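You operate a simulated robot arm through the tools that you are given. There is no shell and no other tool. Be economical: measure what you need, move in short steps, check, and stop when the job is done.

Carry out the task below with a simulated robot arm. There is one attempt and no reset: what you move stays moved.

Task
Put the 38 metal ring from the wooden table on top of the silver roller there and the 30 metal ring on the silver shackle there. Open the green drawer, fetch the gold screw weight from the wooden table and set it in the inside of the green drawer and shut the drawer again. Take the socket from the wooden table and put it on top of the number one disc. Open the middle left drawer, put the bearing on the wooden table away in the inside of the middle left drawer, then shut the drawer. Take the hub on the wooden table and put it away on the top of the rusty drum. Do these in any order.
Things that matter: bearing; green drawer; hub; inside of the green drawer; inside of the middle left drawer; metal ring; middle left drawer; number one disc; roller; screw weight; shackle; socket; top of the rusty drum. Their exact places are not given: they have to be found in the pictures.

Only the result counts: the job must be done as asked and must still hold three seconds after the hand-in. Knocking over, shifting, dropping, spilling or breaking anything else fails it.

Robot
A 6-joint arm with a two-finger parallel gripper on a trunk, on a base that drives. Base frame: it is fixed to the floor where the robot stands at the start and does not move with it; the origin is under the middle of the robot, x ahead of it, y to its left, z up; the surface under the hand at the start is at about z = 80. Units: cm, rad, N and s.
With the tool pointing down near the work surface it reaches from about 32 to 70 cm from the robot's upright axis, wherever it stands. Its first joint turns from -2.897 to 2.897 rad. Places, roughly: bearing (7x7x2 cm) [10, -60, 80]; green drawer [30, 150, 70]; hub (8x8x5 cm) [80, 20, 80]; inside of the green drawer [40, 160, 70]; inside of the middle left drawer [-90, -160, 50]; metal ring [50, -25, 75]; middle left drawer [-100, -150, 50]; number one disc [75, 0, 75]; roller (8x8x3 cm) [80, 0, 80]; screw weight [50, 0, 75]; shackle (6x7x2 cm) [50, 0, 80]; socket [50, -50, 75]; top of the rusty drum [-910, -20, 90]. Payload 4.1 kg.
The tool frame sits at the grasp point between the pads (the TCP): z along the fingers, y along the line on which they close. The tips reach 2.3 cm beyond it. Largest opening 9.4 cm; finger width 3.8, thickness 1; the body of the gripper, 5.4 by 9.6 cm, starts 3.9 cm behind the TCP.
Orientation is that of the tool frame in the base frame, as [roll, pitch, yaw] about the fixed x, y, z axes, in that order (R = Rz(yaw) Ry(pitch) Rx(roll)). With the fingers straight down and closing along the base's y, the tool's x points along the base's -x, its y along +y and its z along -z.

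Tools
- The arm moves only by the tool drive_tool. Its argument "deltas" is a list of rows, each a list of 3 entries, a list of its own where there are three numbers: the finger opening in cm, from 0 to 9.4, then the shift along the base's x, y, z in units of 30 mm (1.0 is 30 mm), then the turn, a rotation vector about the base's x, y, z in units of 5 degrees (1.0 is 5 degrees). In form: [[grip, [x, y, z], [wx, wy, wz]], ...]. A call has 1 to 20 rows; each row shifts and turns the commanded pose from where the row before left it. A call with a number of a shift or a turn outside -1 to 1 is refused whole. A row lasts 0.2 s, in which the tool goes at most 5 cm and 0.15 rad; a call with a longer step from one row to the next is refused whole, and so is a gripper value outside its range. Where a pose cannot be reached the arm comes as near as it can. A force on the tool above 40 N (or 10 N above the force at the start of the call, whichever is more), or a blocked arm, ends the call early, and 0.2 s more pass. The fingers move at their own pace (about 4.5 cm/s each) and stop on an object; they squeeze with about 31 N. The grip force told is the motor's: it shows also when the fingers shut on nothing. Time passes only in rows, and 0.2 s behind the last, so rows that do not move let the fingers close. It gives the time, the measured TCP pose, the force on the tool (base axes), the opening and the grip force at its end, in the units of the frame above (readings bear some noise), with the torque about the TCP (base axes, N m) and any sound that the robot's microphone picked up.
- Cameras (640 x 400 px; columns grow to the right, rows downward): "scene" is now at [0.75, 13.14, 152.9]; the picture's right is [-0.49, -0.87, 0.00], its down [-0.66, 0.37, -0.65] and it looks along [0.57, -0.32, -0.76] (base axes); focal length 255 px, centre (320, 200). "wrist" rides on the gripper at [8.6, 1.6, -7.5] in the tool frame; the picture's right is [-0.18, 0.98, 0.00], its down [-0.58, -0.11, -0.81] and it looks along [-0.79, -0.15, 0.59] (tool axes); focal length 243 px, centre (320, 200).
- grab_frame(camera): a new picture of that camera. No time passes.
- move_column(by): slides the trunk up (or, below 0, down) by that many cm; the arm and the scene camera ride with it, the base frame stays. It gives what a move gives, with no picture.
- base_move(legs): drives the robot by 1 to 6 legs, each [ahead, turn to the left] in cm and rad, along the robot's own axes; the way and the turn of a leg run together, so that a leg with both is an arc; at most 150 cm and 3.142 rad a leg. The arm and the cameras ride along, it lands a little off, and it stops where it bumps. It gives what a move gives.
- head_to(pan, tilt): turns the head with the scene camera to pan (to the left, within 2.705 rad either way) and tilt (down, from -0.506 to 1.204), counted from straight ahead of the robot. It gives what a move gives.
- probe_pixels(camera, pixels): for up to 12 pixels [column, row] of the newest picture of that camera ("zoom" is the newest enlarged one), the place [x, y, z] in the base frame of the surface seen there, good to about 0.2 cm. No time passes.
- zoom(camera, box): a new picture of the part [left, top, right, bottom] of that camera's present view, enlarged. No time passes.
- sign_off(): hands the job in; it is judged then, once.

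Go step by step. Measure first, check grasps and placings, and put right what went wrong. The budget is 322 turns and 206 pictures, counting those below and the enlarged ones. Unless the task says otherwise, let go and move clear before handing in.

The tools are called after "Emit:" as a command line: name --argument value ..., lists and objects as JSON in quotes. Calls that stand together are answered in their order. drive_tool: Moves the arm, as the interface text tells. Its arguments: {"type":"object","properties":{"deltas":{"type":"array","items":{"type":"array"}}},"required":["deltas"]} The other tools are called the same way: move_column (by) slides the trunk up or down; base_move (legs) drives the base; head_to (pan, tilt) turns the head that bears the scene camera; grab_frame (camera) takes a picture; probe_pixels (camera, pixels) gives the place of the surface under pixels of a picture; zoom (camera, box) takes an enlarged picture of a part of a camera's view; sign_off () hands the job in.

At the start:

```text
t: 0.0
position: [42.96, -3.54, 109.73]
ee_rot: [3.141, -0.001, 3.141]
contact_force: [0.5, 0.2, 0.3]
moment: [0.0, 0.01, -0.01]
finger_gap: 9.41
grip_force: 0.0
trunk travel left (down, up): [-50.0, 9.0]
robot x, y, heading: [-0.15, -0.03, -0.004]
head pan, tilt: [-0.508, 0.86]
```

scene: 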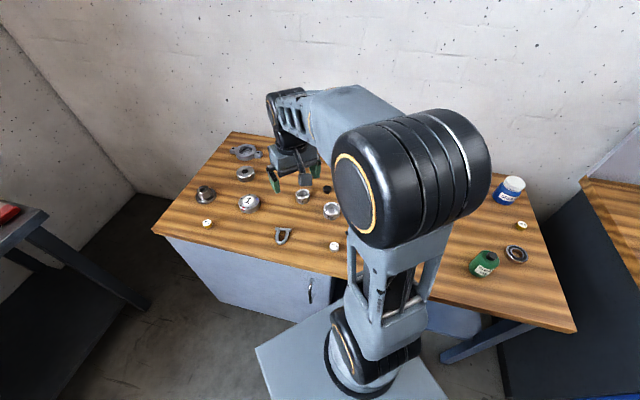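
wrist: 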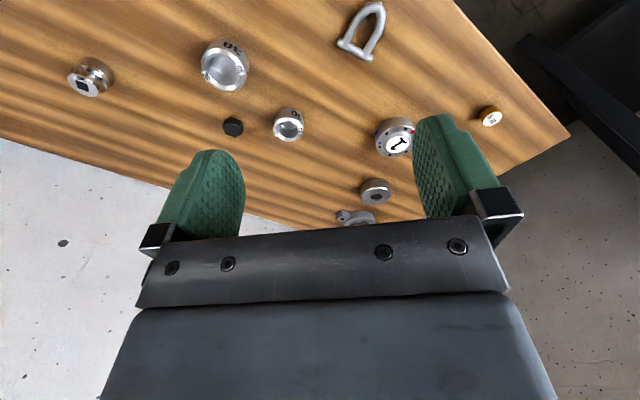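

The table shows rings, a shackle, discs and small items. I'll zoom in to identify them.

Emit:
zoom --camera "wrist" --box '[40, 0, 580, 240]'

Emit:
zoom --camera "scene" --box '[150, 120, 350, 260]'

Emit:
zoom --camera "scene" --box '[440, 150, 590, 300]'

```text
1.19 times, centred on (310, 120) of wrist
```

zoom: 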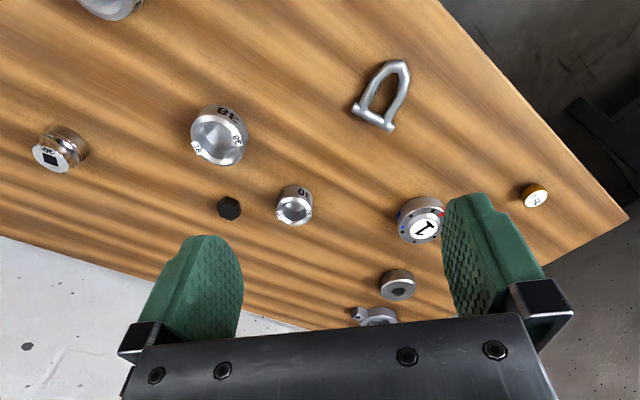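

```text
2.86 times, centred on (250, 190) of scene
```

zoom: 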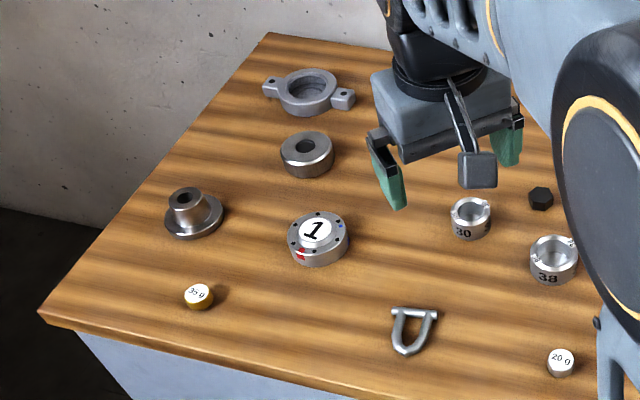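

```text
2.67 times, centred on (515, 225) of scene
```

zoom: 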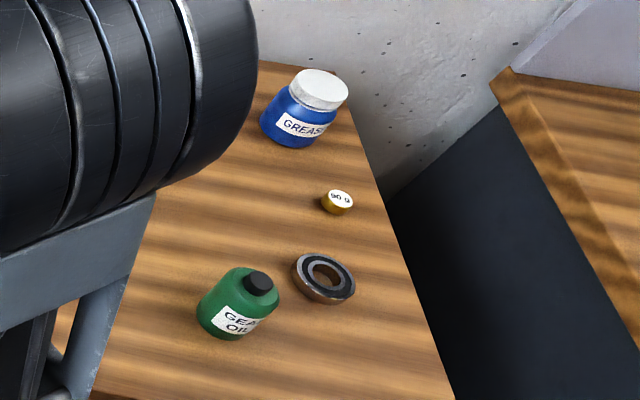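

Candidates are visible. I'll probe their places from the scene camera and look closely at the gold weights.

Emit:
probe_pixels --camera "scene" --pixels '[[205, 189], [207, 223], [249, 200], [245, 172], [247, 152], [302, 194], [331, 208], [283, 229], [334, 246], [326, 188], [522, 225], [516, 254]]'

Emit:
zoom --camera "scene" --box '[190, 205, 230, 240]'

Emit:
zoom --camera "scene" --box '[315, 230, 355, 265]'

Emit:
zoom --camera "scene" --box '[502, 210, 542, 245]'

```text
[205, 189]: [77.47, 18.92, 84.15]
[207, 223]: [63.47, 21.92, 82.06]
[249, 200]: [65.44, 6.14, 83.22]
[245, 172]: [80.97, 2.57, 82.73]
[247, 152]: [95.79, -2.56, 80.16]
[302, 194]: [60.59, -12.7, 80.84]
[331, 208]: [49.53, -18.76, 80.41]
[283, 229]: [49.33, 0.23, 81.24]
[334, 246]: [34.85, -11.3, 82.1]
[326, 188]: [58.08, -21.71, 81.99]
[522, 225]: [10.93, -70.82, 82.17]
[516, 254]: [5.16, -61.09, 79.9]
```

```text
11.43 times, centred on (210, 222) of scene
```

zoom: 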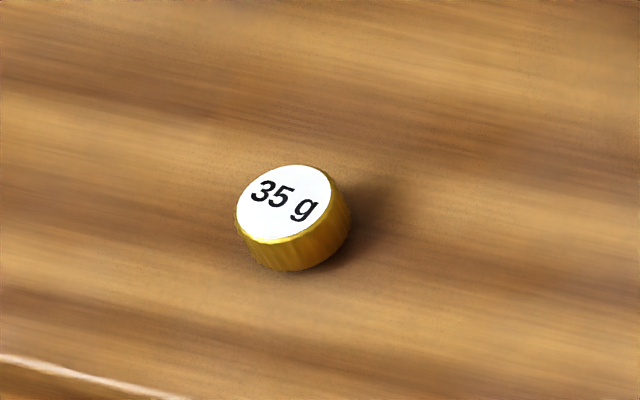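

```text
11.43 times, centred on (335, 248) of scene
```

zoom: 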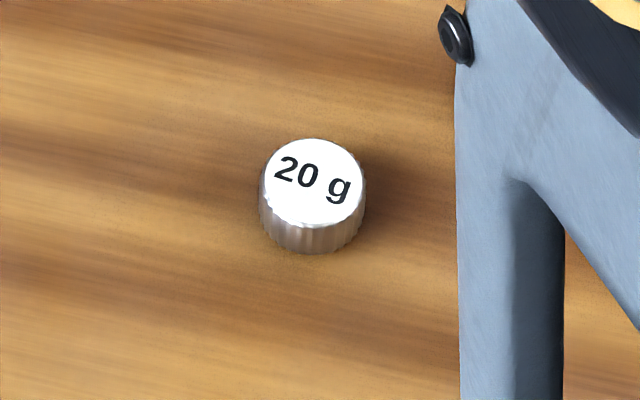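

```text
11.43 times, centred on (522, 228) of scene
```

zoom: 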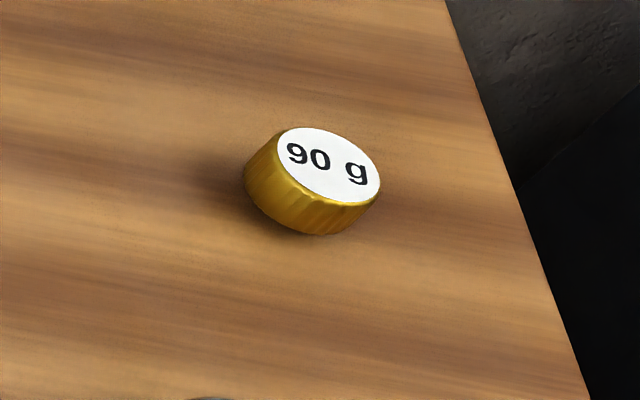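

There are two gold weights (35 g, 90 g), and the arm hides part of the table. I'll swing the arm aside to the left and look again.

Emit:
drive_tool --deltas '[[9.4, [0, 1, 0.5], [0, 0, 0]], [9.4, [0, 1, 0.5], [0, 0, 0]], [9.4, [0, 1, 0], [0, 0, 0]], [9.4, [0, 1, 0], [0, 0, 0]], [9.4, [0, 1, 0], [0, 0, 0]], [9.4, [0, 1, 0], [0, 0, 0]], [9.4, [0, 1, 0], [0, 0, 0]], [9.4, [-0.5, 1, 0], [0, 0, 0]], [9.4, [-0.5, 1, 0], [0, 0, 0]], [9.4, [-0.5, 1, 0], [0, 0, 0]], [9.4, [-0.5, 1, 0], [0, 0, 0]], [9.4, [-0.5, 1, 0], [0, 0, 0]], [9.4, [-0.5, 1, 0], [0, 0, 0]], [9.4, [-0.5, 1, 0], [0, 0, 0]]]'

Emit:
grab_frame --camera "scene"

```text
t: 3.0
position: [32.08, 38.95, 112.57]
ee_rot: [3.141, 0.0, 3.14]
contact_force: [-0.7, 0.1, 0.5]
moment: [0.0, -0.03, -0.01]
finger_gap: 9.39
grip_force: 0.0
trunk travel left (down, up): [-50.0, 9.0]
robot x, y, heading: [-0.07, 0.32, 0.0]
head pan, tilt: [-0.508, 0.86]
```

```text
197 pictures are left
```

scene: 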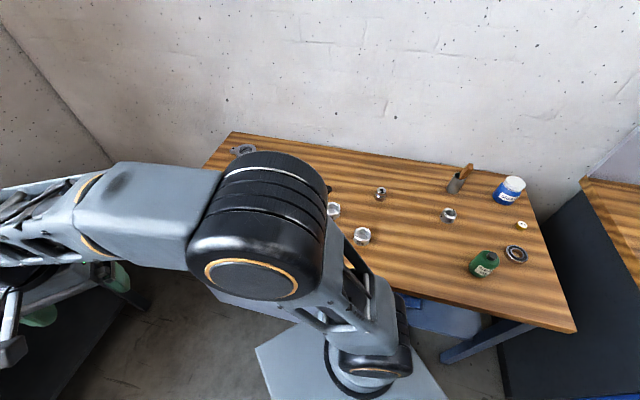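

Emit:
zoom --camera "scene" --box '[320, 150, 560, 300]'

Emit:
probe_pixels --camera "scene" --pixels '[[335, 210], [362, 236], [381, 194], [448, 216], [330, 188]]'

Emit:
zoom --camera "scene" --box '[365, 180, 475, 250]'

```text
2.67 times, centred on (440, 225) of scene
```

zoom: 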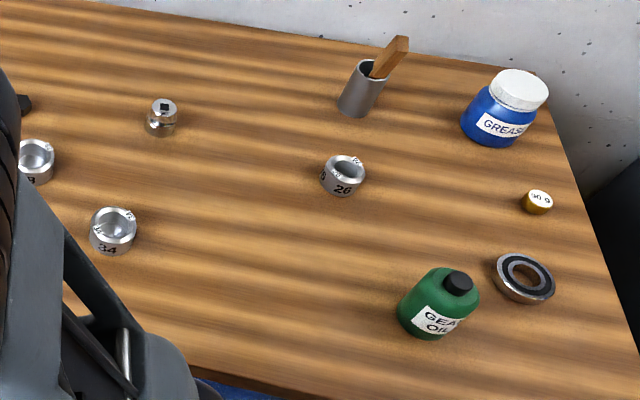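

```text
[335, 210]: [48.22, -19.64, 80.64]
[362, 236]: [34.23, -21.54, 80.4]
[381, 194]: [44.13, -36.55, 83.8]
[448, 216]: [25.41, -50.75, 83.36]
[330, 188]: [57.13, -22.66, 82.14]
```

```text
5.71 times, centred on (420, 215) of scene
```

zoom: 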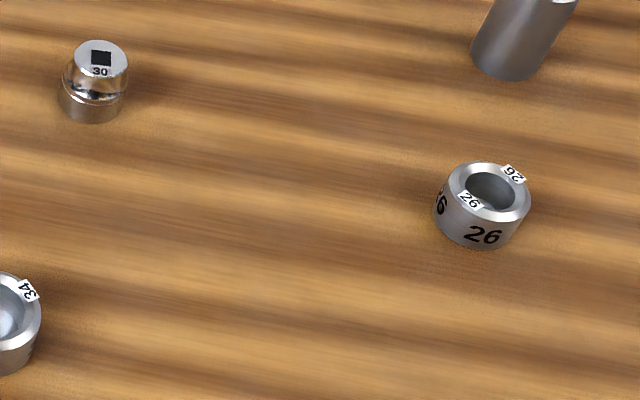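

The rings 26, 30, 34 and 38 and the socket are found; the 35 g gold weight fits the hint. Now I'll measure the table edges and the base clearance.

Emit:
probe_pixels --camera "scene" --pixels '[[575, 331], [480, 308], [420, 294], [235, 133], [450, 300], [400, 395], [300, 385], [260, 350], [445, 395], [440, 360], [525, 190], [410, 305]]'

Emit:
head_to --pan 1.5 --tilt 0.5

Emit:
grab_frame --camera "scene"

Emit:
head_to --pan -2.2 --tilt 0.5

Emit:
grab_frame --camera "scene"

```text
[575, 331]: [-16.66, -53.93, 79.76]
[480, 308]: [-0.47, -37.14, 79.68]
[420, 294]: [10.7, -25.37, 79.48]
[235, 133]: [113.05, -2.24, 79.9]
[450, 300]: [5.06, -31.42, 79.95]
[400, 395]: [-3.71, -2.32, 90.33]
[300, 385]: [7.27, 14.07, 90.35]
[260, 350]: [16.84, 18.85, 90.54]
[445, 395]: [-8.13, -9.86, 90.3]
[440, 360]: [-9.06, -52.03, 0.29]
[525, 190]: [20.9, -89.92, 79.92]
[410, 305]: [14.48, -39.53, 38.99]
```

```text
t: 4.9
position: [32.18, 38.74, 112.52]
ee_rot: [3.141, 0.001, 3.141]
contact_force: [-0.1, -0.1, -0.3]
moment: [0.02, -0.05, -0.02]
finger_gap: 9.41
grip_force: 0.0
trunk travel left (down, up): [-50.0, 9.0]
robot x, y, heading: [0.16, 0.55, -0.003]
head pan, tilt: [1.499, 0.499]
```

```text
194 pictures are left
```

scene: 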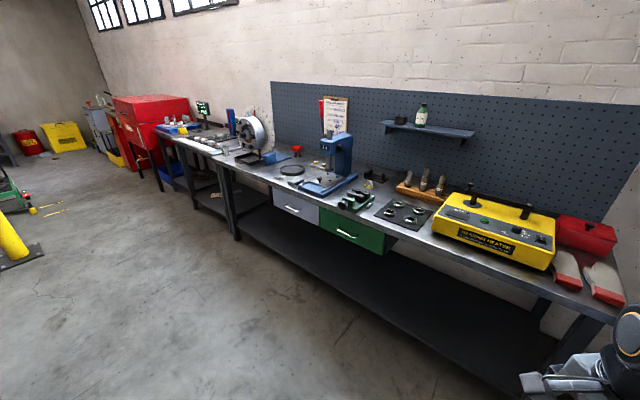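

```text
t: 8.0
position: [32.27, 38.79, 112.43]
ee_rot: [3.14, 0.0, 3.141]
contact_force: [-0.1, 0.5, -0.1]
moment: [0.02, 0.01, 0.02]
finger_gap: 9.4
grip_force: 0.0
trunk travel left (down, up): [-50.0, 9.0]
robot x, y, heading: [0.03, 0.39, -0.003]
head pan, tilt: [-2.201, 0.499]
```

```text
193 pictures are left
```

scene: 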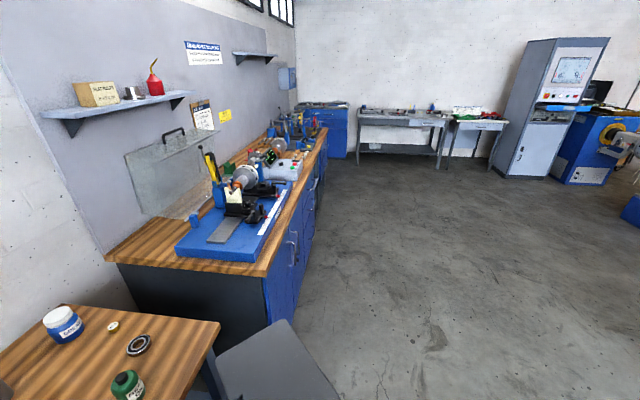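

The table front is turned about 45° and the other benches are visible. I'll measure the green-drawer bench on the left and get closer views of both drawer units.

Emit:
probe_pixels --camera "scene" --pixels '[[270, 277], [295, 320], [330, 400], [322, 150], [215, 370], [300, 215], [290, 250]]'

Emit:
zoom --camera "scene" --box '[240, 100, 340, 340]'

Emit:
head_to --pan 1.4 --tilt 0.6

Emit:
grab_frame --camera "scene"

```text
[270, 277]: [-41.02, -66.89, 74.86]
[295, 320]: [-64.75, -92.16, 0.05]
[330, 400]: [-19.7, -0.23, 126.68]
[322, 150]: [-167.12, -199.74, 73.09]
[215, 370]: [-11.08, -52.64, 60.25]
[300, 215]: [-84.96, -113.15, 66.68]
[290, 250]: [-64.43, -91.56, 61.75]
```

```text
1.67 times, centred on (290, 220) of scene
```

zoom: 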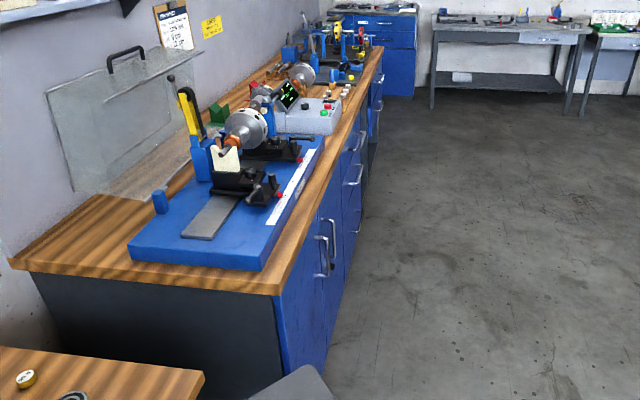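

```text
t: 11.0
position: [32.33, 38.77, 112.56]
ee_rot: [-3.14, -0.001, -3.141]
contact_force: [-0.4, -0.3, -0.2]
moment: [-0.04, 0.03, -0.01]
finger_gap: 9.39
grip_force: 0.0
trunk travel left (down, up): [-50.0, 9.0]
robot x, y, heading: [0.35, 0.53, -0.001]
head pan, tilt: [1.4, 0.6]
```

```text
191 pictures are left
```

scene: 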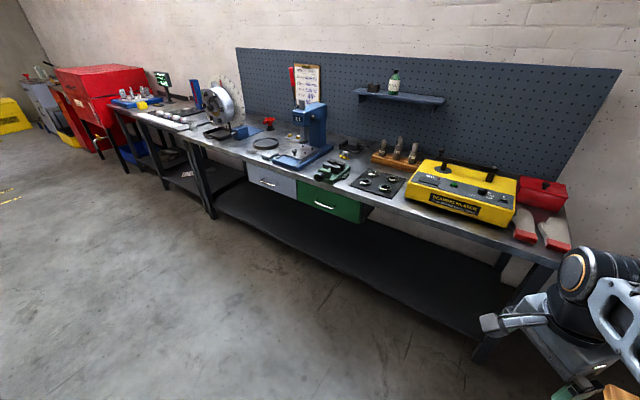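

Emit:
probe_pixels --camera "scene" --pixels '[[545, 263], [480, 360], [365, 203], [305, 184], [320, 206], [245, 165], [280, 186], [210, 218], [340, 213], [185, 145]]'

Emit:
zoom --camera "scene" --box '[220, 80, 440, 240]'

Emit:
zoom --camera "scene" --box '[0, 40, 220, 200]'

```text
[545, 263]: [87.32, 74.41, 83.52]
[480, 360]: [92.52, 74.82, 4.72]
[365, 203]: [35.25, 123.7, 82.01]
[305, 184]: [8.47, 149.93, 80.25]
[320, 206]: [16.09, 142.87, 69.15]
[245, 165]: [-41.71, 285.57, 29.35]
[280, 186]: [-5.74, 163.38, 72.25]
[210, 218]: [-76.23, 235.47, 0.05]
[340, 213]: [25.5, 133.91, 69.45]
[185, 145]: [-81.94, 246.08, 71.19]
```

```text
2.50 times, centred on (330, 160) of scene
```

zoom: 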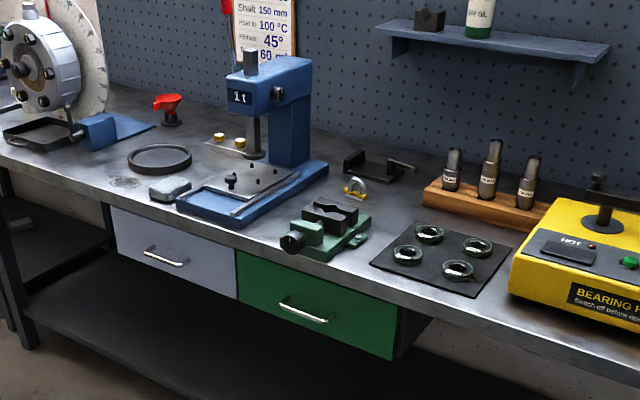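

```text
2.50 times, centred on (110, 120) of scene
```

zoom: 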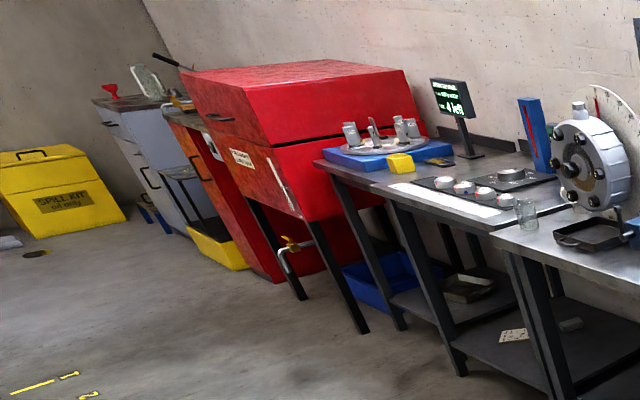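

Bench front lies at u≈114 and the table front runs at heading ≈0.806. I'll back off a little, turn parallel to the table and drive along it so every item is in reach.

Emit:
base_move --legs '[[-4, 0], [0, 0.806], [31, 0]]'

Emit:
head_to --pan -1.4 --tilt 0.95

Emit:
grab_frame --camera "scene"

```text
t: 13.4
position: [3.98, 49.65, 112.39]
ee_rot: [-3.14, 0.0, -2.61]
contact_force: [-0.1, 0.1, -0.1]
moment: [-0.05, 0.01, 0.04]
finger_gap: 9.43
grip_force: 0.1
trunk travel left (down, up): [-50.0, 9.0]
robot x, y, heading: [-4.47, 0.12, 0.53]
head pan, tilt: [1.4, 0.6]
stopped in leg 2: the robot was blocked; the commanded pose is now the measured one
```

```text
t: 15.9
position: [3.86, 49.75, 112.56]
ee_rot: [3.141, 0.001, -2.61]
contact_force: [0.2, 0.4, 0.3]
moment: [-0.02, -0.02, 0.0]
finger_gap: 9.41
grip_force: 0.0
trunk travel left (down, up): [-50.0, 9.0]
robot x, y, heading: [-4.15, 0.03, 0.528]
head pan, tilt: [-1.4, 0.949]
```

```text
188 pictures are left
```

scene: 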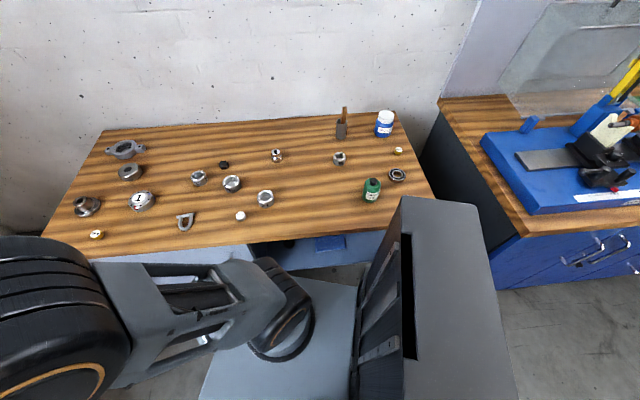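

Turning was blocked at heading 0.53. I'll probe the robot plate and the cabinet near it to see what touches.

Emit:
probe_pixels --camera "scene" --pixels '[[290, 290], [355, 284], [240, 350], [210, 390], [330, 330], [300, 282], [340, 244], [348, 262], [400, 205], [470, 205], [385, 240], [425, 225]]'

Emit:
zoom --camera "scene" --box '[200, 220, 440, 400]'

```text
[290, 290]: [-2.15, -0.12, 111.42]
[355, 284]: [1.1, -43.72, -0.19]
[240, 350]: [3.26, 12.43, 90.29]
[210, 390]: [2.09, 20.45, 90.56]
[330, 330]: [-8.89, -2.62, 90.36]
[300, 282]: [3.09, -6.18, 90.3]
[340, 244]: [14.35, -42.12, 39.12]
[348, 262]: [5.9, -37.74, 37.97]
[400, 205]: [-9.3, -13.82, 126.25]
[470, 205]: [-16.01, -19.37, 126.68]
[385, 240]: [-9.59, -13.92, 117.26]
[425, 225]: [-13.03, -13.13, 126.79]
```

```text
2.22 times, centred on (320, 310) of scene
```

zoom: 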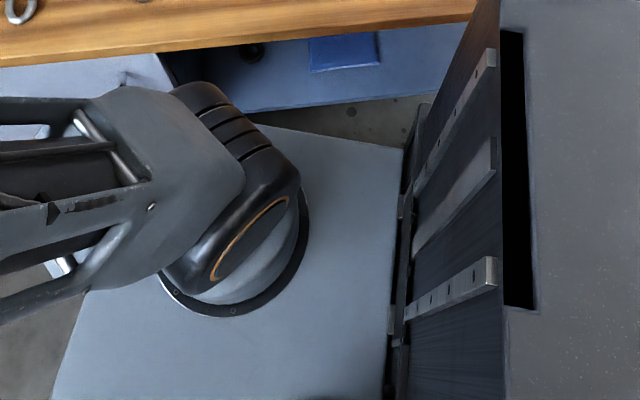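

The base corner probably sits under the table's open part, against the cabinet's side. I'll back out along the current heading, then turn parallel.

Emit:
base_move --legs '[[-14, 0], [0, 0.278]]'

Emit:
head_to --pan -0.8 --tilt 1.1

Emit:
grab_frame --camera "scene"

```text
t: 18.1
position: [-21.95, 43.01, 112.61]
ee_rot: [3.141, 0.001, -2.333]
contact_force: [0.0, -0.5, 0.6]
moment: [-0.01, -0.02, 0.04]
finger_gap: 9.44
grip_force: 0.0
trunk travel left (down, up): [-50.0, 9.0]
robot x, y, heading: [-16.25, -7.12, 0.807]
head pan, tilt: [-1.4, 0.949]
```

```text
t: 19.1
position: [-21.93, 42.99, 112.52]
ee_rot: [-3.141, 0.0, -2.333]
contact_force: [0.0, -0.6, 1.0]
moment: [-0.04, 0.0, 0.02]
finger_gap: 9.41
grip_force: 0.0
trunk travel left (down, up): [-50.0, 9.0]
robot x, y, heading: [-16.57, -7.46, 0.806]
head pan, tilt: [-0.799, 1.1]
```

```text
186 pictures are left
```

scene: 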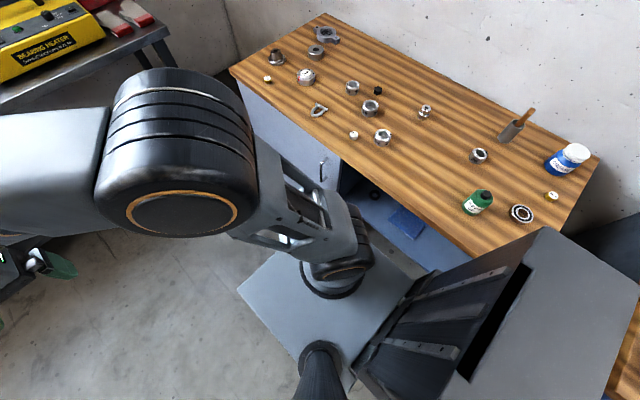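

Heading is 0.806, parallel to the table. I'll slide forward about 45 cm, easing a few cm closer to the table.

Emit:
base_move --legs '[[0, -0.1], [45, 0], [0, 0.1]]'

Emit:
head_to --pan -1.3 --tilt 1.0

Emit:
grab_frame --camera "scene"

```text
t: 22.9
position: [12.65, 71.92, 112.46]
ee_rot: [-3.14, -0.001, -2.34]
contact_force: [0.2, -1.0, 0.8]
moment: [-0.03, -0.01, 0.01]
finger_gap: 9.4
grip_force: 0.1
trunk travel left (down, up): [-50.0, 9.0]
robot x, y, heading: [17.75, 21.94, 0.8]
head pan, tilt: [-0.799, 1.1]
```

```text
t: 23.8
position: [12.58, 72.12, 112.57]
ee_rot: [-3.139, 0.001, -2.341]
contact_force: [0.2, 0.3, -0.2]
moment: [0.03, 0.01, 0.0]
finger_gap: 9.38
grip_force: 0.0
trunk travel left (down, up): [-50.0, 9.0]
robot x, y, heading: [17.83, 21.9, 0.804]
head pan, tilt: [-1.3, 1.0]
```

```text
185 pictures are left
```

scene: 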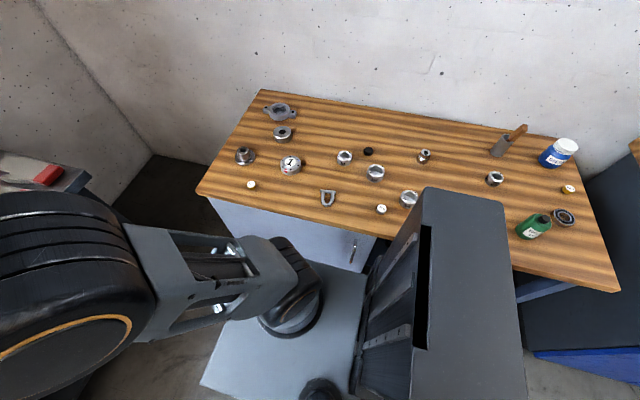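

Good position and no bump. Now I'll get a precise view of the items.

Emit:
zoom --camera "scene" --box '[230, 90, 340, 170]'

Emit:
zoom --camera "scene" --box '[310, 130, 440, 220]'

```text
5.00 times, centred on (285, 130) of scene
```

zoom: 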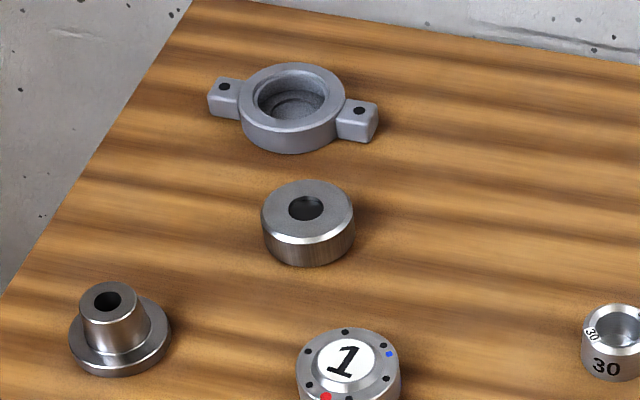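

```text
4.44 times, centred on (375, 175) of scene
```

zoom: 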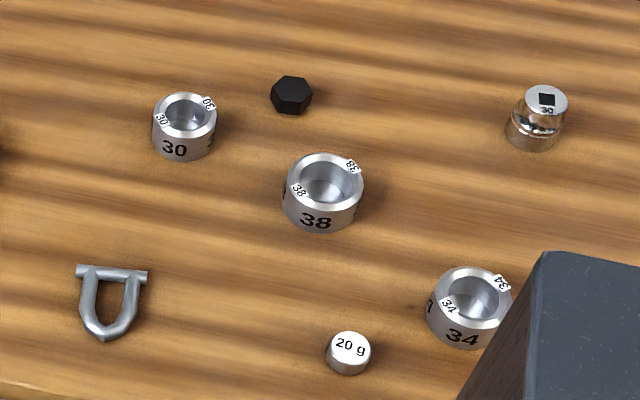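

Emit:
probe_pixels --camera "zoom" --pixels '[[288, 183], [360, 183], [320, 207], [328, 157], [157, 117], [213, 117], [182, 132], [188, 95], [547, 100], [347, 346], [97, 335], [318, 222]]'

Emit:
probe_pixels --camera "scene" --pixels '[[276, 131], [291, 131], [284, 137], [283, 128], [290, 162], [251, 184], [245, 152]]'

```text
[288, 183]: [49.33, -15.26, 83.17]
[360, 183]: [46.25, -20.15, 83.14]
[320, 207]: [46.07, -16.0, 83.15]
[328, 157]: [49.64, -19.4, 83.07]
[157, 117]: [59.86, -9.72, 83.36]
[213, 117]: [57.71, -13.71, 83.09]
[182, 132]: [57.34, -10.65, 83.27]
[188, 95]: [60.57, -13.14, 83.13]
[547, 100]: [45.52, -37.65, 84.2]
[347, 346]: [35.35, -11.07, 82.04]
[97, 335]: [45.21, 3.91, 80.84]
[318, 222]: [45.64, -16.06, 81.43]
```

```text
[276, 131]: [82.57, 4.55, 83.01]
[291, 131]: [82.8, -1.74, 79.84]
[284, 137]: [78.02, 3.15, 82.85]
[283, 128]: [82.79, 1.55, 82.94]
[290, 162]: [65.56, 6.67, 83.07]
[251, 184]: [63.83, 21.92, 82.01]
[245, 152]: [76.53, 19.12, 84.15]
```

Ring 38 is centred at (47.8, −17.7), 5.9 across, top at 83.1; ring 30 is at (58.9, −11.8), 4.7 across. I'll swing the arm around to above ring 38.

Emit:
drive_tool --deltas '[[9.4, [0.96, -0.31, 0], [0, 0, 0]], [9.4, [0.96, -0.31, 0], [0, 0, 0]], [9.4, [0.96, -0.31, 0], [0, 0, 0]], [9.4, [0.96, -0.31, 0], [0, 0, 0]], [9.4, [0.96, -0.31, 0], [0, 0, 0]], [9.4, [0.96, -0.31, 0], [0, 0, 0]], [9.4, [0.96, -0.31, 0], [0, 0, 0]], [9.4, [0.96, -0.31, 0], [0, 0, 0]], [9.4, [0.96, -0.31, 0], [0, 0, 0]], [9.4, [0.96, -0.31, 0], [0, 0, 0]], [9.4, [0.96, -0.31, 0], [0, 0, 0]], [9.4, [0.96, -0.31, 0], [0, 0, 0]], [9.4, [0.96, -0.31, 0], [0, 0, 0]]]'

Emit:
drive_tool --deltas '[[9.4, [0.333, -0.97, 0], [0, 0, 0]], [9.4, [0.333, -0.97, 0], [0, 0, 0]], [9.4, [0.333, -0.97, 0], [0, 0, 0]], [9.4, [0.333, -0.97, 0], [0, 0, 0]], [9.4, [0.333, -0.97, 0], [0, 0, 0]], [9.4, [0.333, -0.97, 0], [0, 0, 0]], [9.4, [0.333, -0.97, 0], [0, 0, 0]], [9.4, [0.333, -0.97, 0], [0, 0, 0]], [9.4, [0.333, -0.97, 0], [0, 0, 0]], [9.4, [0.333, -0.97, 0], [0, 0, 0]], [9.4, [0.333, -0.97, 0], [0, 0, 0]], [9.4, [0.333, -0.97, 0], [0, 0, 0]]]'

Emit:
drive_tool --deltas '[[9.4, [-0.315, -0.949, 0], [0, 0, 0]], [9.4, [-0.315, -0.949, 0], [0, 0, 0]], [9.4, [-0.315, -0.949, 0], [0, 0, 0]], [9.4, [-0.315, -0.949, 0], [0, 0, 0]], [9.4, [-0.315, -0.949, 0], [0, 0, 0]], [9.4, [-0.315, -0.949, 0], [0, 0, 0]], [9.4, [-0.315, -0.949, 0], [0, 0, 0]], [9.4, [-0.315, -0.949, 0], [0, 0, 0]], [9.4, [-0.315, -0.949, 0], [0, 0, 0]], [9.4, [-0.315, -0.949, 0], [0, 0, 0]], [9.4, [-0.315, -0.949, 0], [0, 0, 0]], [9.4, [-0.315, -0.949, 0], [0, 0, 0]], [9.4, [-0.315, -0.949, 0], [0, 0, 0]], [9.4, [-0.315, -0.949, 0], [0, 0, 0]], [9.4, [-0.315, -0.949, 0], [0, 0, 0]]]'

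Emit:
grab_frame --camera "wrist"

```text
t: 26.6
position: [50.23, 59.9, 112.47]
ee_rot: [3.141, 0.001, -2.339]
contact_force: [0.0, 0.2, 0.2]
moment: [-0.01, 0.03, 0.04]
finger_gap: 9.42
grip_force: 0.1
trunk travel left (down, up): [-50.0, 9.0]
robot x, y, heading: [18.19, 22.25, 0.798]
head pan, tilt: [-1.3, 1.0]
```

```text
t: 29.2
position: [62.08, 25.04, 112.46]
ee_rot: [-3.14, 0.001, -2.338]
contact_force: [0.3, 0.4, 0.6]
moment: [-0.02, -0.01, 0.0]
finger_gap: 9.4
grip_force: 0.0
trunk travel left (down, up): [-50.0, 9.0]
robot x, y, heading: [17.83, 21.9, 0.797]
head pan, tilt: [-1.3, 1.0]
```

```text
t: 32.4
position: [47.73, -17.93, 112.38]
ee_rot: [-3.14, -0.001, -2.341]
contact_force: [-0.3, -0.4, -0.3]
moment: [-0.01, -0.01, -0.02]
finger_gap: 9.4
grip_force: 0.0
trunk travel left (down, up): [-50.0, 9.0]
robot x, y, heading: [17.75, 22.18, 0.802]
head pan, tilt: [-1.3, 1.0]
```

```text
182 pictures are left
```

wrist: 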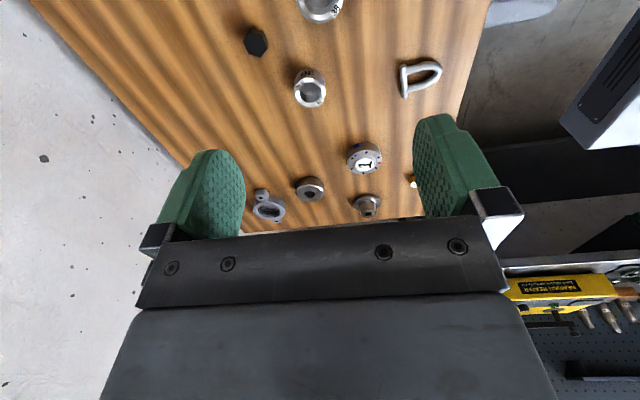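

Ring 38 is centred between the fingers' columns (320, 5). I'll descend and close.

Emit:
drive_tool --deltas '[[9.4, [0.02, 0.07, -1], [0, 0, 0]], [9.4, [0, 0, -1], [0, 0, 0]], [9.4, [0, 0, -1], [0, 0, 0]], [9.4, [0, 0, -1], [0, 0, 0]], [9.4, [0, 0, -1], [0, 0, 0]], [9.4, [0, 0, -1], [0, 0, 0]], [9.4, [0, 0, -1], [0, 0, 0]], [9.4, [0, 0, -1], [0, 0, 0]], [9.4, [0, 0, -0.95], [0, 0, 0]], [9.4, [0, 0, -0.95], [0, 0, 0]], [5, [0, 0, 0], [0, 0, 0]], [5, [0, 0, 0], [0, 0, 0]], [5, [0, 0, 0], [0, 0, 0]], [5, [0, 0, 0], [0, 0, 0]], [5, [0, 0, 0], [0, 0, 0]]]'

Emit:
zoom --camera "scene" --box '[310, 130, 440, 220]'

```text
t: 35.6
position: [47.97, -17.63, 82.8]
ee_rot: [3.141, -0.001, -2.34]
contact_force: [0.4, -0.5, 0.8]
moment: [-0.02, 0.0, 0.02]
finger_gap: 5.67
grip_force: 30.9
trunk travel left (down, up): [-50.0, 9.0]
robot x, y, heading: [18.07, 22.09, 0.8]
head pan, tilt: [-1.3, 1.0]
```

```text
4.44 times, centred on (375, 175) of scene
```

zoom: 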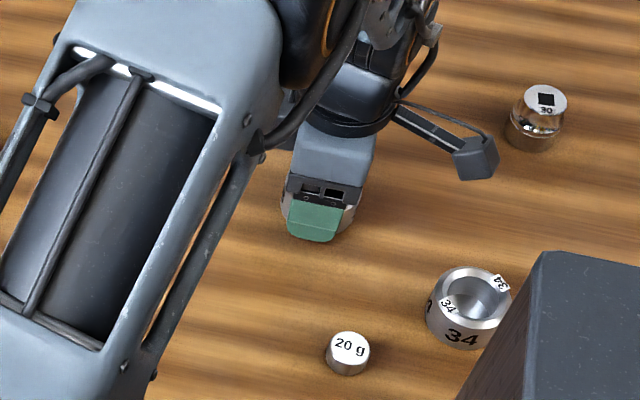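

Ring 38 is gripped (5.67 cm). I'll lift it and measure the roller with the wrist camera.

Emit:
drive_tool --deltas '[[5, [0, 0, 1], [0, 0, 0]], [5, [0, 0, 1], [0, 0, 0]], [5, [0, 0, 1], [0, 0, 0]], [5, [0, 0, 1], [0, 0, 0]], [5, [0, 0, 1], [0, 0, 0]], [5, [0, 0, 1], [0, 0, 0]]]'

Emit:
grab_frame --camera "wrist"

Emit:
grab_frame --camera "scene"

```text
t: 37.0
position: [47.96, -17.45, 100.77]
ee_rot: [3.14, 0.001, -2.341]
contact_force: [0.2, 1.2, 0.8]
moment: [0.01, 0.01, 0.01]
finger_gap: 5.02
grip_force: 0.1
trunk travel left (down, up): [-50.0, 9.0]
robot x, y, heading: [17.73, 22.11, 0.795]
head pan, tilt: [-1.3, 1.0]
```

```text
180 pictures are left
```

wrist: 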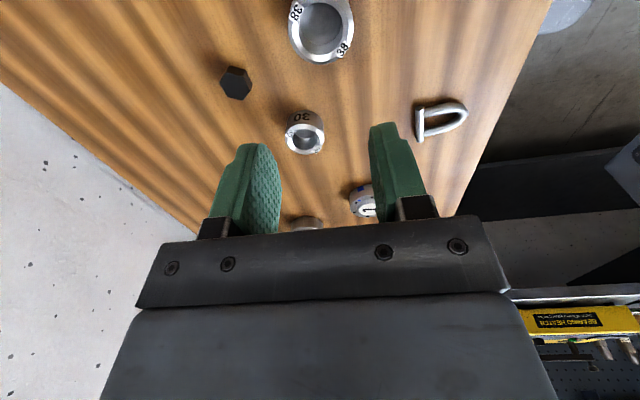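

```text
179 pictures are left
```

scene: 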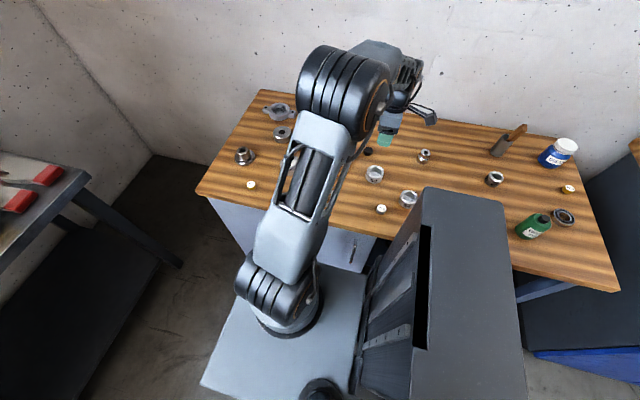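

The gripper closed to 5.0 with no force: the ring slipped and stayed on the table at wrist (321, 30). I'll measure it again and regrip with a full-close command.

Emit:
zoom --camera "scene" --box '[350, 140, 430, 200]'

```text
6.67 times, centred on (390, 170) of scene
```

zoom: 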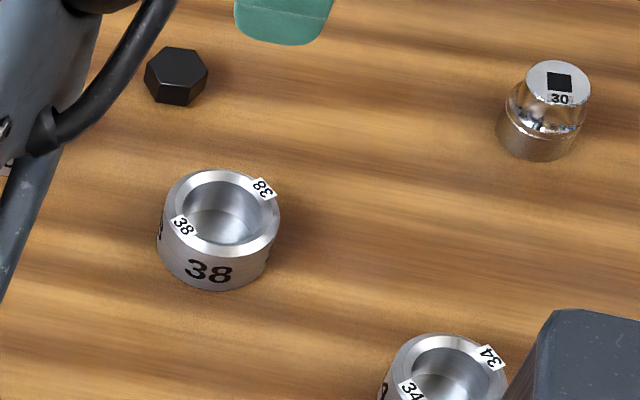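

Emit:
probe_pixels --camera "zoom" --pixels '[[165, 215], [276, 210], [215, 253], [228, 173], [220, 225], [560, 70]]'

Emit:
drive_tool --deltas '[[9.4, [0, 0, -1], [0, 0, 0]], [9.4, [0, 0, -1], [0, 0, 0]], [9.4, [0, 0, -1], [0, 0, 0]]]'

```text
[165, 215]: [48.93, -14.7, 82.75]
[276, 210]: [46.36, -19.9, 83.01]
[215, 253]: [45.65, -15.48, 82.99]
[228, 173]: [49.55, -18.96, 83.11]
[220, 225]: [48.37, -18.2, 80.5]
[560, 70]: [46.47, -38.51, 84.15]
```

```text
t: 37.8
position: [47.94, -17.59, 91.88]
ee_rot: [-3.141, 0.0, -2.339]
contact_force: [-0.3, 0.1, -0.1]
moment: [0.04, 0.0, -0.01]
finger_gap: 9.39
grip_force: 0.1
trunk travel left (down, up): [-50.0, 9.0]
robot x, y, heading: [18.0, 22.2, 0.801]
head pan, tilt: [-1.3, 1.0]
```

Emit:
drive_tool --deltas '[[9.4, [-0.1, 0.08, -0.8], [0, 0, 0]], [9.4, [0, 0, -0.8], [0, 0, 0]], [9.4, [0, 0, -0.8], [0, 0, 0]], [9.4, [0, 0, -0.7], [0, 0, 0]], [0, [0, 0, 0], [0, 0, 0]], [0, [0, 0, 0], [0, 0, 0]], [0, [0, 0, 0], [0, 0, 0]], [0, [0, 0, 0], [0, 0, 0]], [0, [0, 0, 0], [0, 0, 0]], [0, [0, 0, 0], [0, 0, 0]]]'

Emit:
drive_tool --deltas '[[0, [0, 0, 0.2], [0, 0, 0]], [0, [0, 0, 0.4], [0, 0, 0]], [0, [0, 0, 0.5], [0, 0, 0]], [0, [0, 0, 0.7], [0, 0, 0]], [0, [0, 0, 0.7], [0, 0, 0]]]'

```text
t: 40.0
position: [47.89, -17.23, 82.56]
ee_rot: [3.141, 0.001, -2.34]
contact_force: [0.6, 0.8, 0.4]
moment: [0.01, -0.01, 0.0]
finger_gap: 5.79
grip_force: 30.9
trunk travel left (down, up): [-50.0, 9.0]
robot x, y, heading: [18.11, 22.29, 0.805]
head pan, tilt: [-1.3, 1.0]
```

```text
t: 41.2
position: [47.54, -17.24, 90.03]
ee_rot: [-3.141, 0.0, -2.34]
contact_force: [0.2, -0.1, -1.4]
moment: [0.01, -0.03, 0.0]
finger_gap: 5.8
grip_force: 30.9
trunk travel left (down, up): [-50.0, 9.0]
robot x, y, heading: [18.35, 22.3, 0.795]
head pan, tilt: [-1.3, 1.0]
```

Ring 38 is held (5.80 cm, 30.9 N). Now I'll measure the roller top.

Emit:
drive_tool --deltas '[[0, [0, 0, 0.7], [0, 0, 0]], [0, [0, 0, 0.7], [0, 0, 0]], [0, [0, 0, 0.7], [0, 0, 0]]]'

Emit:
zoom --camera "scene" --box '[225, 90, 325, 200]'

```text
t: 42.0
position: [47.85, -17.18, 96.52]
ee_rot: [3.14, 0.001, -2.34]
contact_force: [-0.9, 0.8, -1.6]
moment: [-0.03, -0.01, 0.01]
finger_gap: 5.79
grip_force: 30.9
trunk travel left (down, up): [-50.0, 9.0]
robot x, y, heading: [17.73, 21.9, 0.8]
head pan, tilt: [-1.3, 1.0]
```

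```text
3.64 times, centred on (275, 145) of scene
```

zoom: 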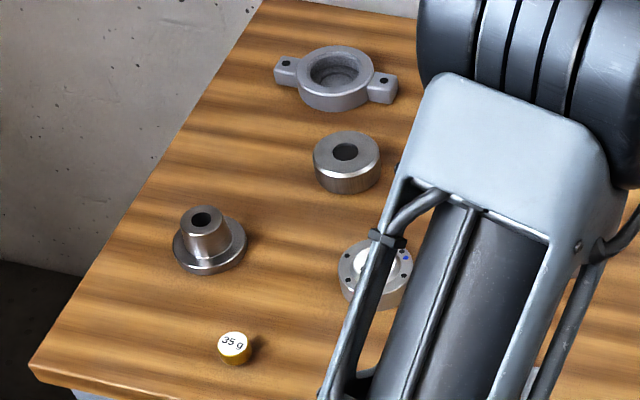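

Emit:
probe_pixels --camera "zoom" --pixels '[[320, 153], [376, 152], [346, 170], [346, 136], [201, 210], [177, 243], [243, 243], [235, 341], [207, 265], [350, 262]]'

```text
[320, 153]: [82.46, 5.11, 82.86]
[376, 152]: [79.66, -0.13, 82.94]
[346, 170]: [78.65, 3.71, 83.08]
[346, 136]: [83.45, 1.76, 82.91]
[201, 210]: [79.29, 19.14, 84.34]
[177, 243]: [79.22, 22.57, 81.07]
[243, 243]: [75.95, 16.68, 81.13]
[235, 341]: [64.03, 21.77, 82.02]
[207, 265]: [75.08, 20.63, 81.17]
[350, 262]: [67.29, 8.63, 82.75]
```

Roller top centre is (81.05, 2.5, 82.95). Moving above it.

Emit:
drive_tool --deltas '[[0, [0.852, 0.505, 0], [0, 0, 0]], [0, [0.852, 0.505, 0], [0, 0, 0]], [0, [0.852, 0.505, 0], [0, 0, 0]], [0, [0.852, 0.505, 0], [0, 0, 0]], [0, [0.852, 0.505, 0], [0, 0, 0]], [0, [0.852, 0.505, 0], [0, 0, 0]], [0, [0.852, 0.505, 0], [0, 0, 0]], [0, [0.852, 0.505, 0], [0, 0, 0]], [0, [0.852, 0.505, 0], [0, 0, 0]], [0, [0.852, 0.505, 0], [0, 0, 0]], [0, [0.852, 0.505, 0], [0, 0, 0]], [0, [0.852, 0.505, 0], [0, 0, 0]], [0, [0.852, 0.505, 0], [0, 0, 0]]]'

Emit:
grab_frame --camera "wrist"

```text
t: 44.8
position: [81.14, 2.64, 96.15]
ee_rot: [3.141, 0.0, -2.339]
contact_force: [0.6, 0.5, -1.7]
moment: [-0.04, -0.01, -0.05]
finger_gap: 5.81
grip_force: 31.5
trunk travel left (down, up): [-50.0, 9.0]
robot x, y, heading: [17.98, 22.43, 0.797]
head pan, tilt: [-1.3, 1.0]
```

```text
176 pictures are left
```

wrist: 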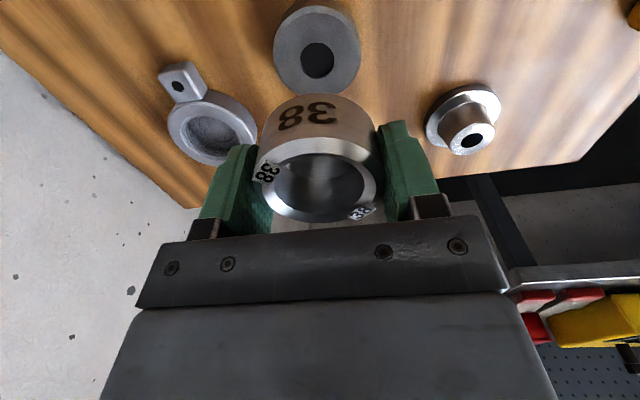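

The ring is held well over the roller. I'll lower it gently.

Emit:
drive_tool --deltas '[[0, [0, 0, -0.9], [0, 0, 0]], [0, [0, 0, -0.9], [0, 0, 0]], [0, [0, 0, -0.9], [0, 0, 0]], [0, [0, 0, -0.6], [0, 0, 0]], [0, [0, 0, 0], [0, 0, 0]]]'

```text
t: 46.0
position: [80.94, 2.62, 86.47]
ee_rot: [-3.141, 0.0, -2.342]
contact_force: [-0.6, 0.3, -1.6]
moment: [-0.01, 0.01, -0.02]
finger_gap: 5.79
grip_force: 30.9
trunk travel left (down, up): [-50.0, 9.0]
robot x, y, heading: [17.86, 21.97, 0.802]
head pan, tilt: [-1.3, 1.0]
```

Emit:
drive_tool --deltas '[[0, [0, 0, -0.1], [0, 0, 0]], [0, [0, 0, -0.1], [0, 0, 0]], [0, [0, 0, -0.04], [0, 0, 0]], [0, [0, 0, 0], [0, 0, 0]]]'

```text
t: 47.0
position: [80.97, 2.46, 85.83]
ee_rot: [-3.14, 0.001, -2.34]
contact_force: [-0.2, 0.8, -0.6]
moment: [0.01, -0.01, 0.0]
finger_gap: 5.78
grip_force: 30.8
trunk travel left (down, up): [-50.0, 9.0]
robot x, y, heading: [18.1, 22.08, 0.795]
head pan, tilt: [-1.3, 1.0]
```

The load dropped from −1.6 to −0.6 N, so it's touching. I'll ease down slightly, release and rise.

Emit:
drive_tool --deltas '[[0, [0, 0, -0.04], [0, 0, 0]], [6.4, [0, 0, 0], [0, 0, 0]], [8, [0, 0, 0], [0, 0, 0]], [8.5, [0, 0, 0], [0, 0, 0]], [8.5, [0, 0, 0.5], [0, 0, 0]], [8.5, [0, 0, 1], [0, 0, 0]], [8.5, [0, 0, 1], [0, 0, 0]], [8.5, [0, 0, 1], [0, 0, 0]]]'

Emit:
grab_frame --camera "wrist"

Emit:
zoom --camera "scene" --box '[225, 90, 325, 200]'

```text
t: 48.8
position: [80.96, 2.67, 95.99]
ee_rot: [3.141, 0.0, -2.339]
contact_force: [-0.3, 0.3, -0.3]
moment: [-0.01, -0.03, -0.03]
finger_gap: 8.52
grip_force: 0.1
trunk travel left (down, up): [-50.0, 9.0]
robot x, y, heading: [17.89, 22.01, 0.805]
head pan, tilt: [-1.3, 1.0]
```

```text
175 pictures are left
```

wrist: 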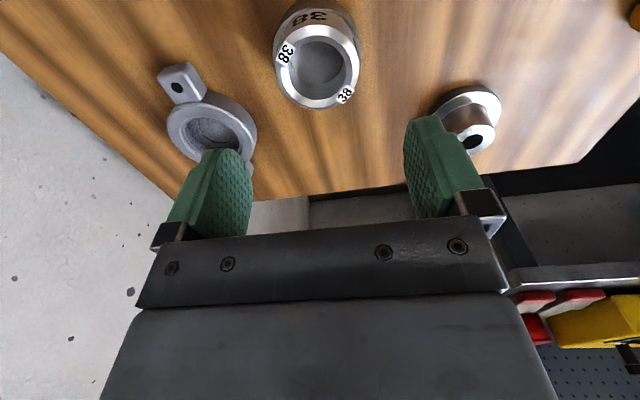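

```text
3.64 times, centred on (275, 145) of scene
```

zoom: 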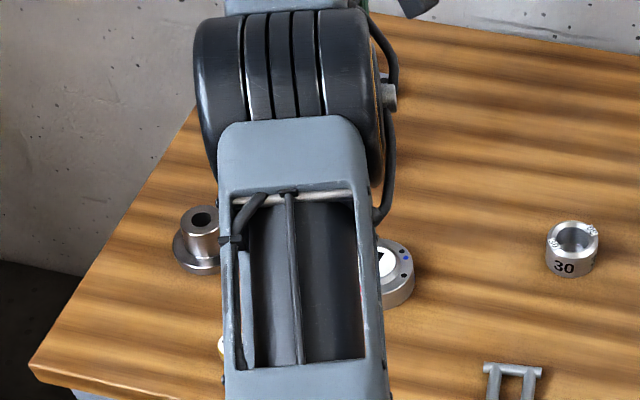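

Ring 38 sits on the roller (wrist (318, 65)). Next I'll move over ring 30.

Emit:
drive_tool --deltas '[[8.5, [-0.92, -0.6, 0], [0, 0, 0]], [8.5, [-0.92, -0.6, 0], [0, 0, 0]], [8.5, [-0.92, -0.6, 0], [0, 0, 0]], [8.5, [-0.92, -0.6, 0], [0, 0, 0]], [8.5, [-0.92, -0.6, 0], [0, 0, 0]], [8.5, [-0.92, -0.6, 0], [0, 0, 0]], [8.5, [-0.92, -0.6, 0], [0, 0, 0]], [8.5, [-0.92, -0.6, 0], [0, 0, 0]]]'

Emit:
grab_frame --camera "wrist"

Emit:
zoom --camera "scene" --box '[270, 140, 370, 220]'

```text
t: 50.6
position: [59.0, -11.97, 96.13]
ee_rot: [-3.141, 0.0, -2.339]
contact_force: [-0.2, -0.3, -0.5]
moment: [-0.02, -0.04, 0.02]
finger_gap: 8.5
grip_force: 0.1
trunk travel left (down, up): [-50.0, 9.0]
robot x, y, heading: [17.88, 22.27, 0.803]
head pan, tilt: [-1.3, 1.0]
```

```text
173 pictures are left
```

wrist: 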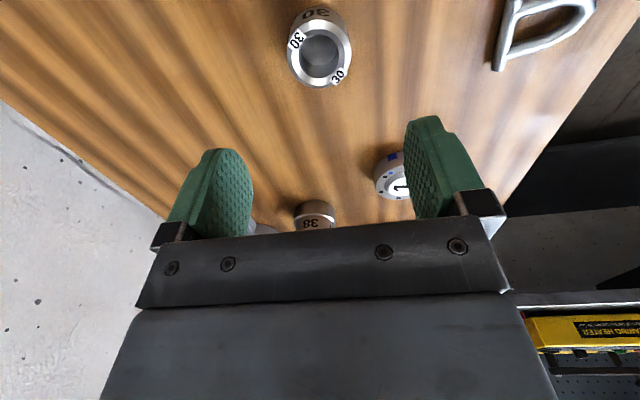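

```text
5.00 times, centred on (320, 180) of scene
```

zoom: 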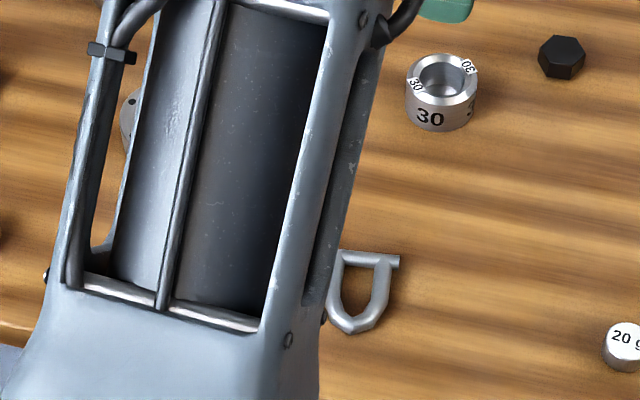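

Ring 30 is under the gripper. I'll probe the shackle's shape and descend to grip the ring.

Emit:
probe_pixels --camera "zoom" --pixels '[[337, 290], [381, 285], [356, 325], [368, 258], [397, 260], [345, 262], [342, 310], [374, 310]]'

Emit:
drive_tool --deltas '[[8.5, [0, 0, -0.95], [0, 0, 0]], [8.5, [0, 0, -0.95], [0, 0, 0]], [8.5, [0, 0, -0.95], [0, 0, 0]], [8.5, [0, 0, -0.95], [0, 0, 0]], [8.5, [0, 0, -0.7], [0, 0, 0]], [0, [0, 0, 0], [0, 0, 0]], [0, [0, 0, 0], [0, 0, 0]], [0, [0, 0, 0], [0, 0, 0]], [0, [0, 0, 0], [0, 0, 0]], [0, [0, 0, 0], [0, 0, 0]], [0, [0, 0, 0], [0, 0, 0]]]'

Emit:
drive_tool --deltas '[[0, [0, 0, 0.2], [0, 0, 0]], [0, [0, 0, 0.4], [0, 0, 0]], [0, [0, 0, 0.6], [0, 0, 0]], [0, [0, 0, 0.8], [0, 0, 0]], [0, [0, 0, 0.8], [0, 0, 0]]]'

```text
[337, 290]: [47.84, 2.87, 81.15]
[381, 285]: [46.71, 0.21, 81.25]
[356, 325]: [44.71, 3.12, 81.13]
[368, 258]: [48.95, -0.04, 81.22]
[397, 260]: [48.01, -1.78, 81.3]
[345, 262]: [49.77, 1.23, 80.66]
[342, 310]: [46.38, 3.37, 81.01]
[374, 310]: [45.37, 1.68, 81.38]
```

```text
t: 53.0
position: [59.03, -11.88, 82.47]
ee_rot: [-3.142, 0.0, -2.34]
contact_force: [-0.3, -0.8, 0.2]
moment: [-0.01, 0.07, -0.01]
finger_gap: 5.02
grip_force: 31.1
trunk travel left (down, up): [-50.0, 9.0]
robot x, y, heading: [17.97, 22.12, 0.794]
head pan, tilt: [-1.3, 1.0]
```

```text
t: 54.2
position: [58.94, -11.84, 90.88]
ee_rot: [-3.141, 0.0, -2.341]
contact_force: [0.1, 0.0, -0.4]
moment: [-0.01, 0.0, 0.0]
finger_gap: 5.02
grip_force: 30.5
trunk travel left (down, up): [-50.0, 9.0]
robot x, y, heading: [17.76, 22.1, 0.799]
head pan, tilt: [-1.3, 1.0]
```

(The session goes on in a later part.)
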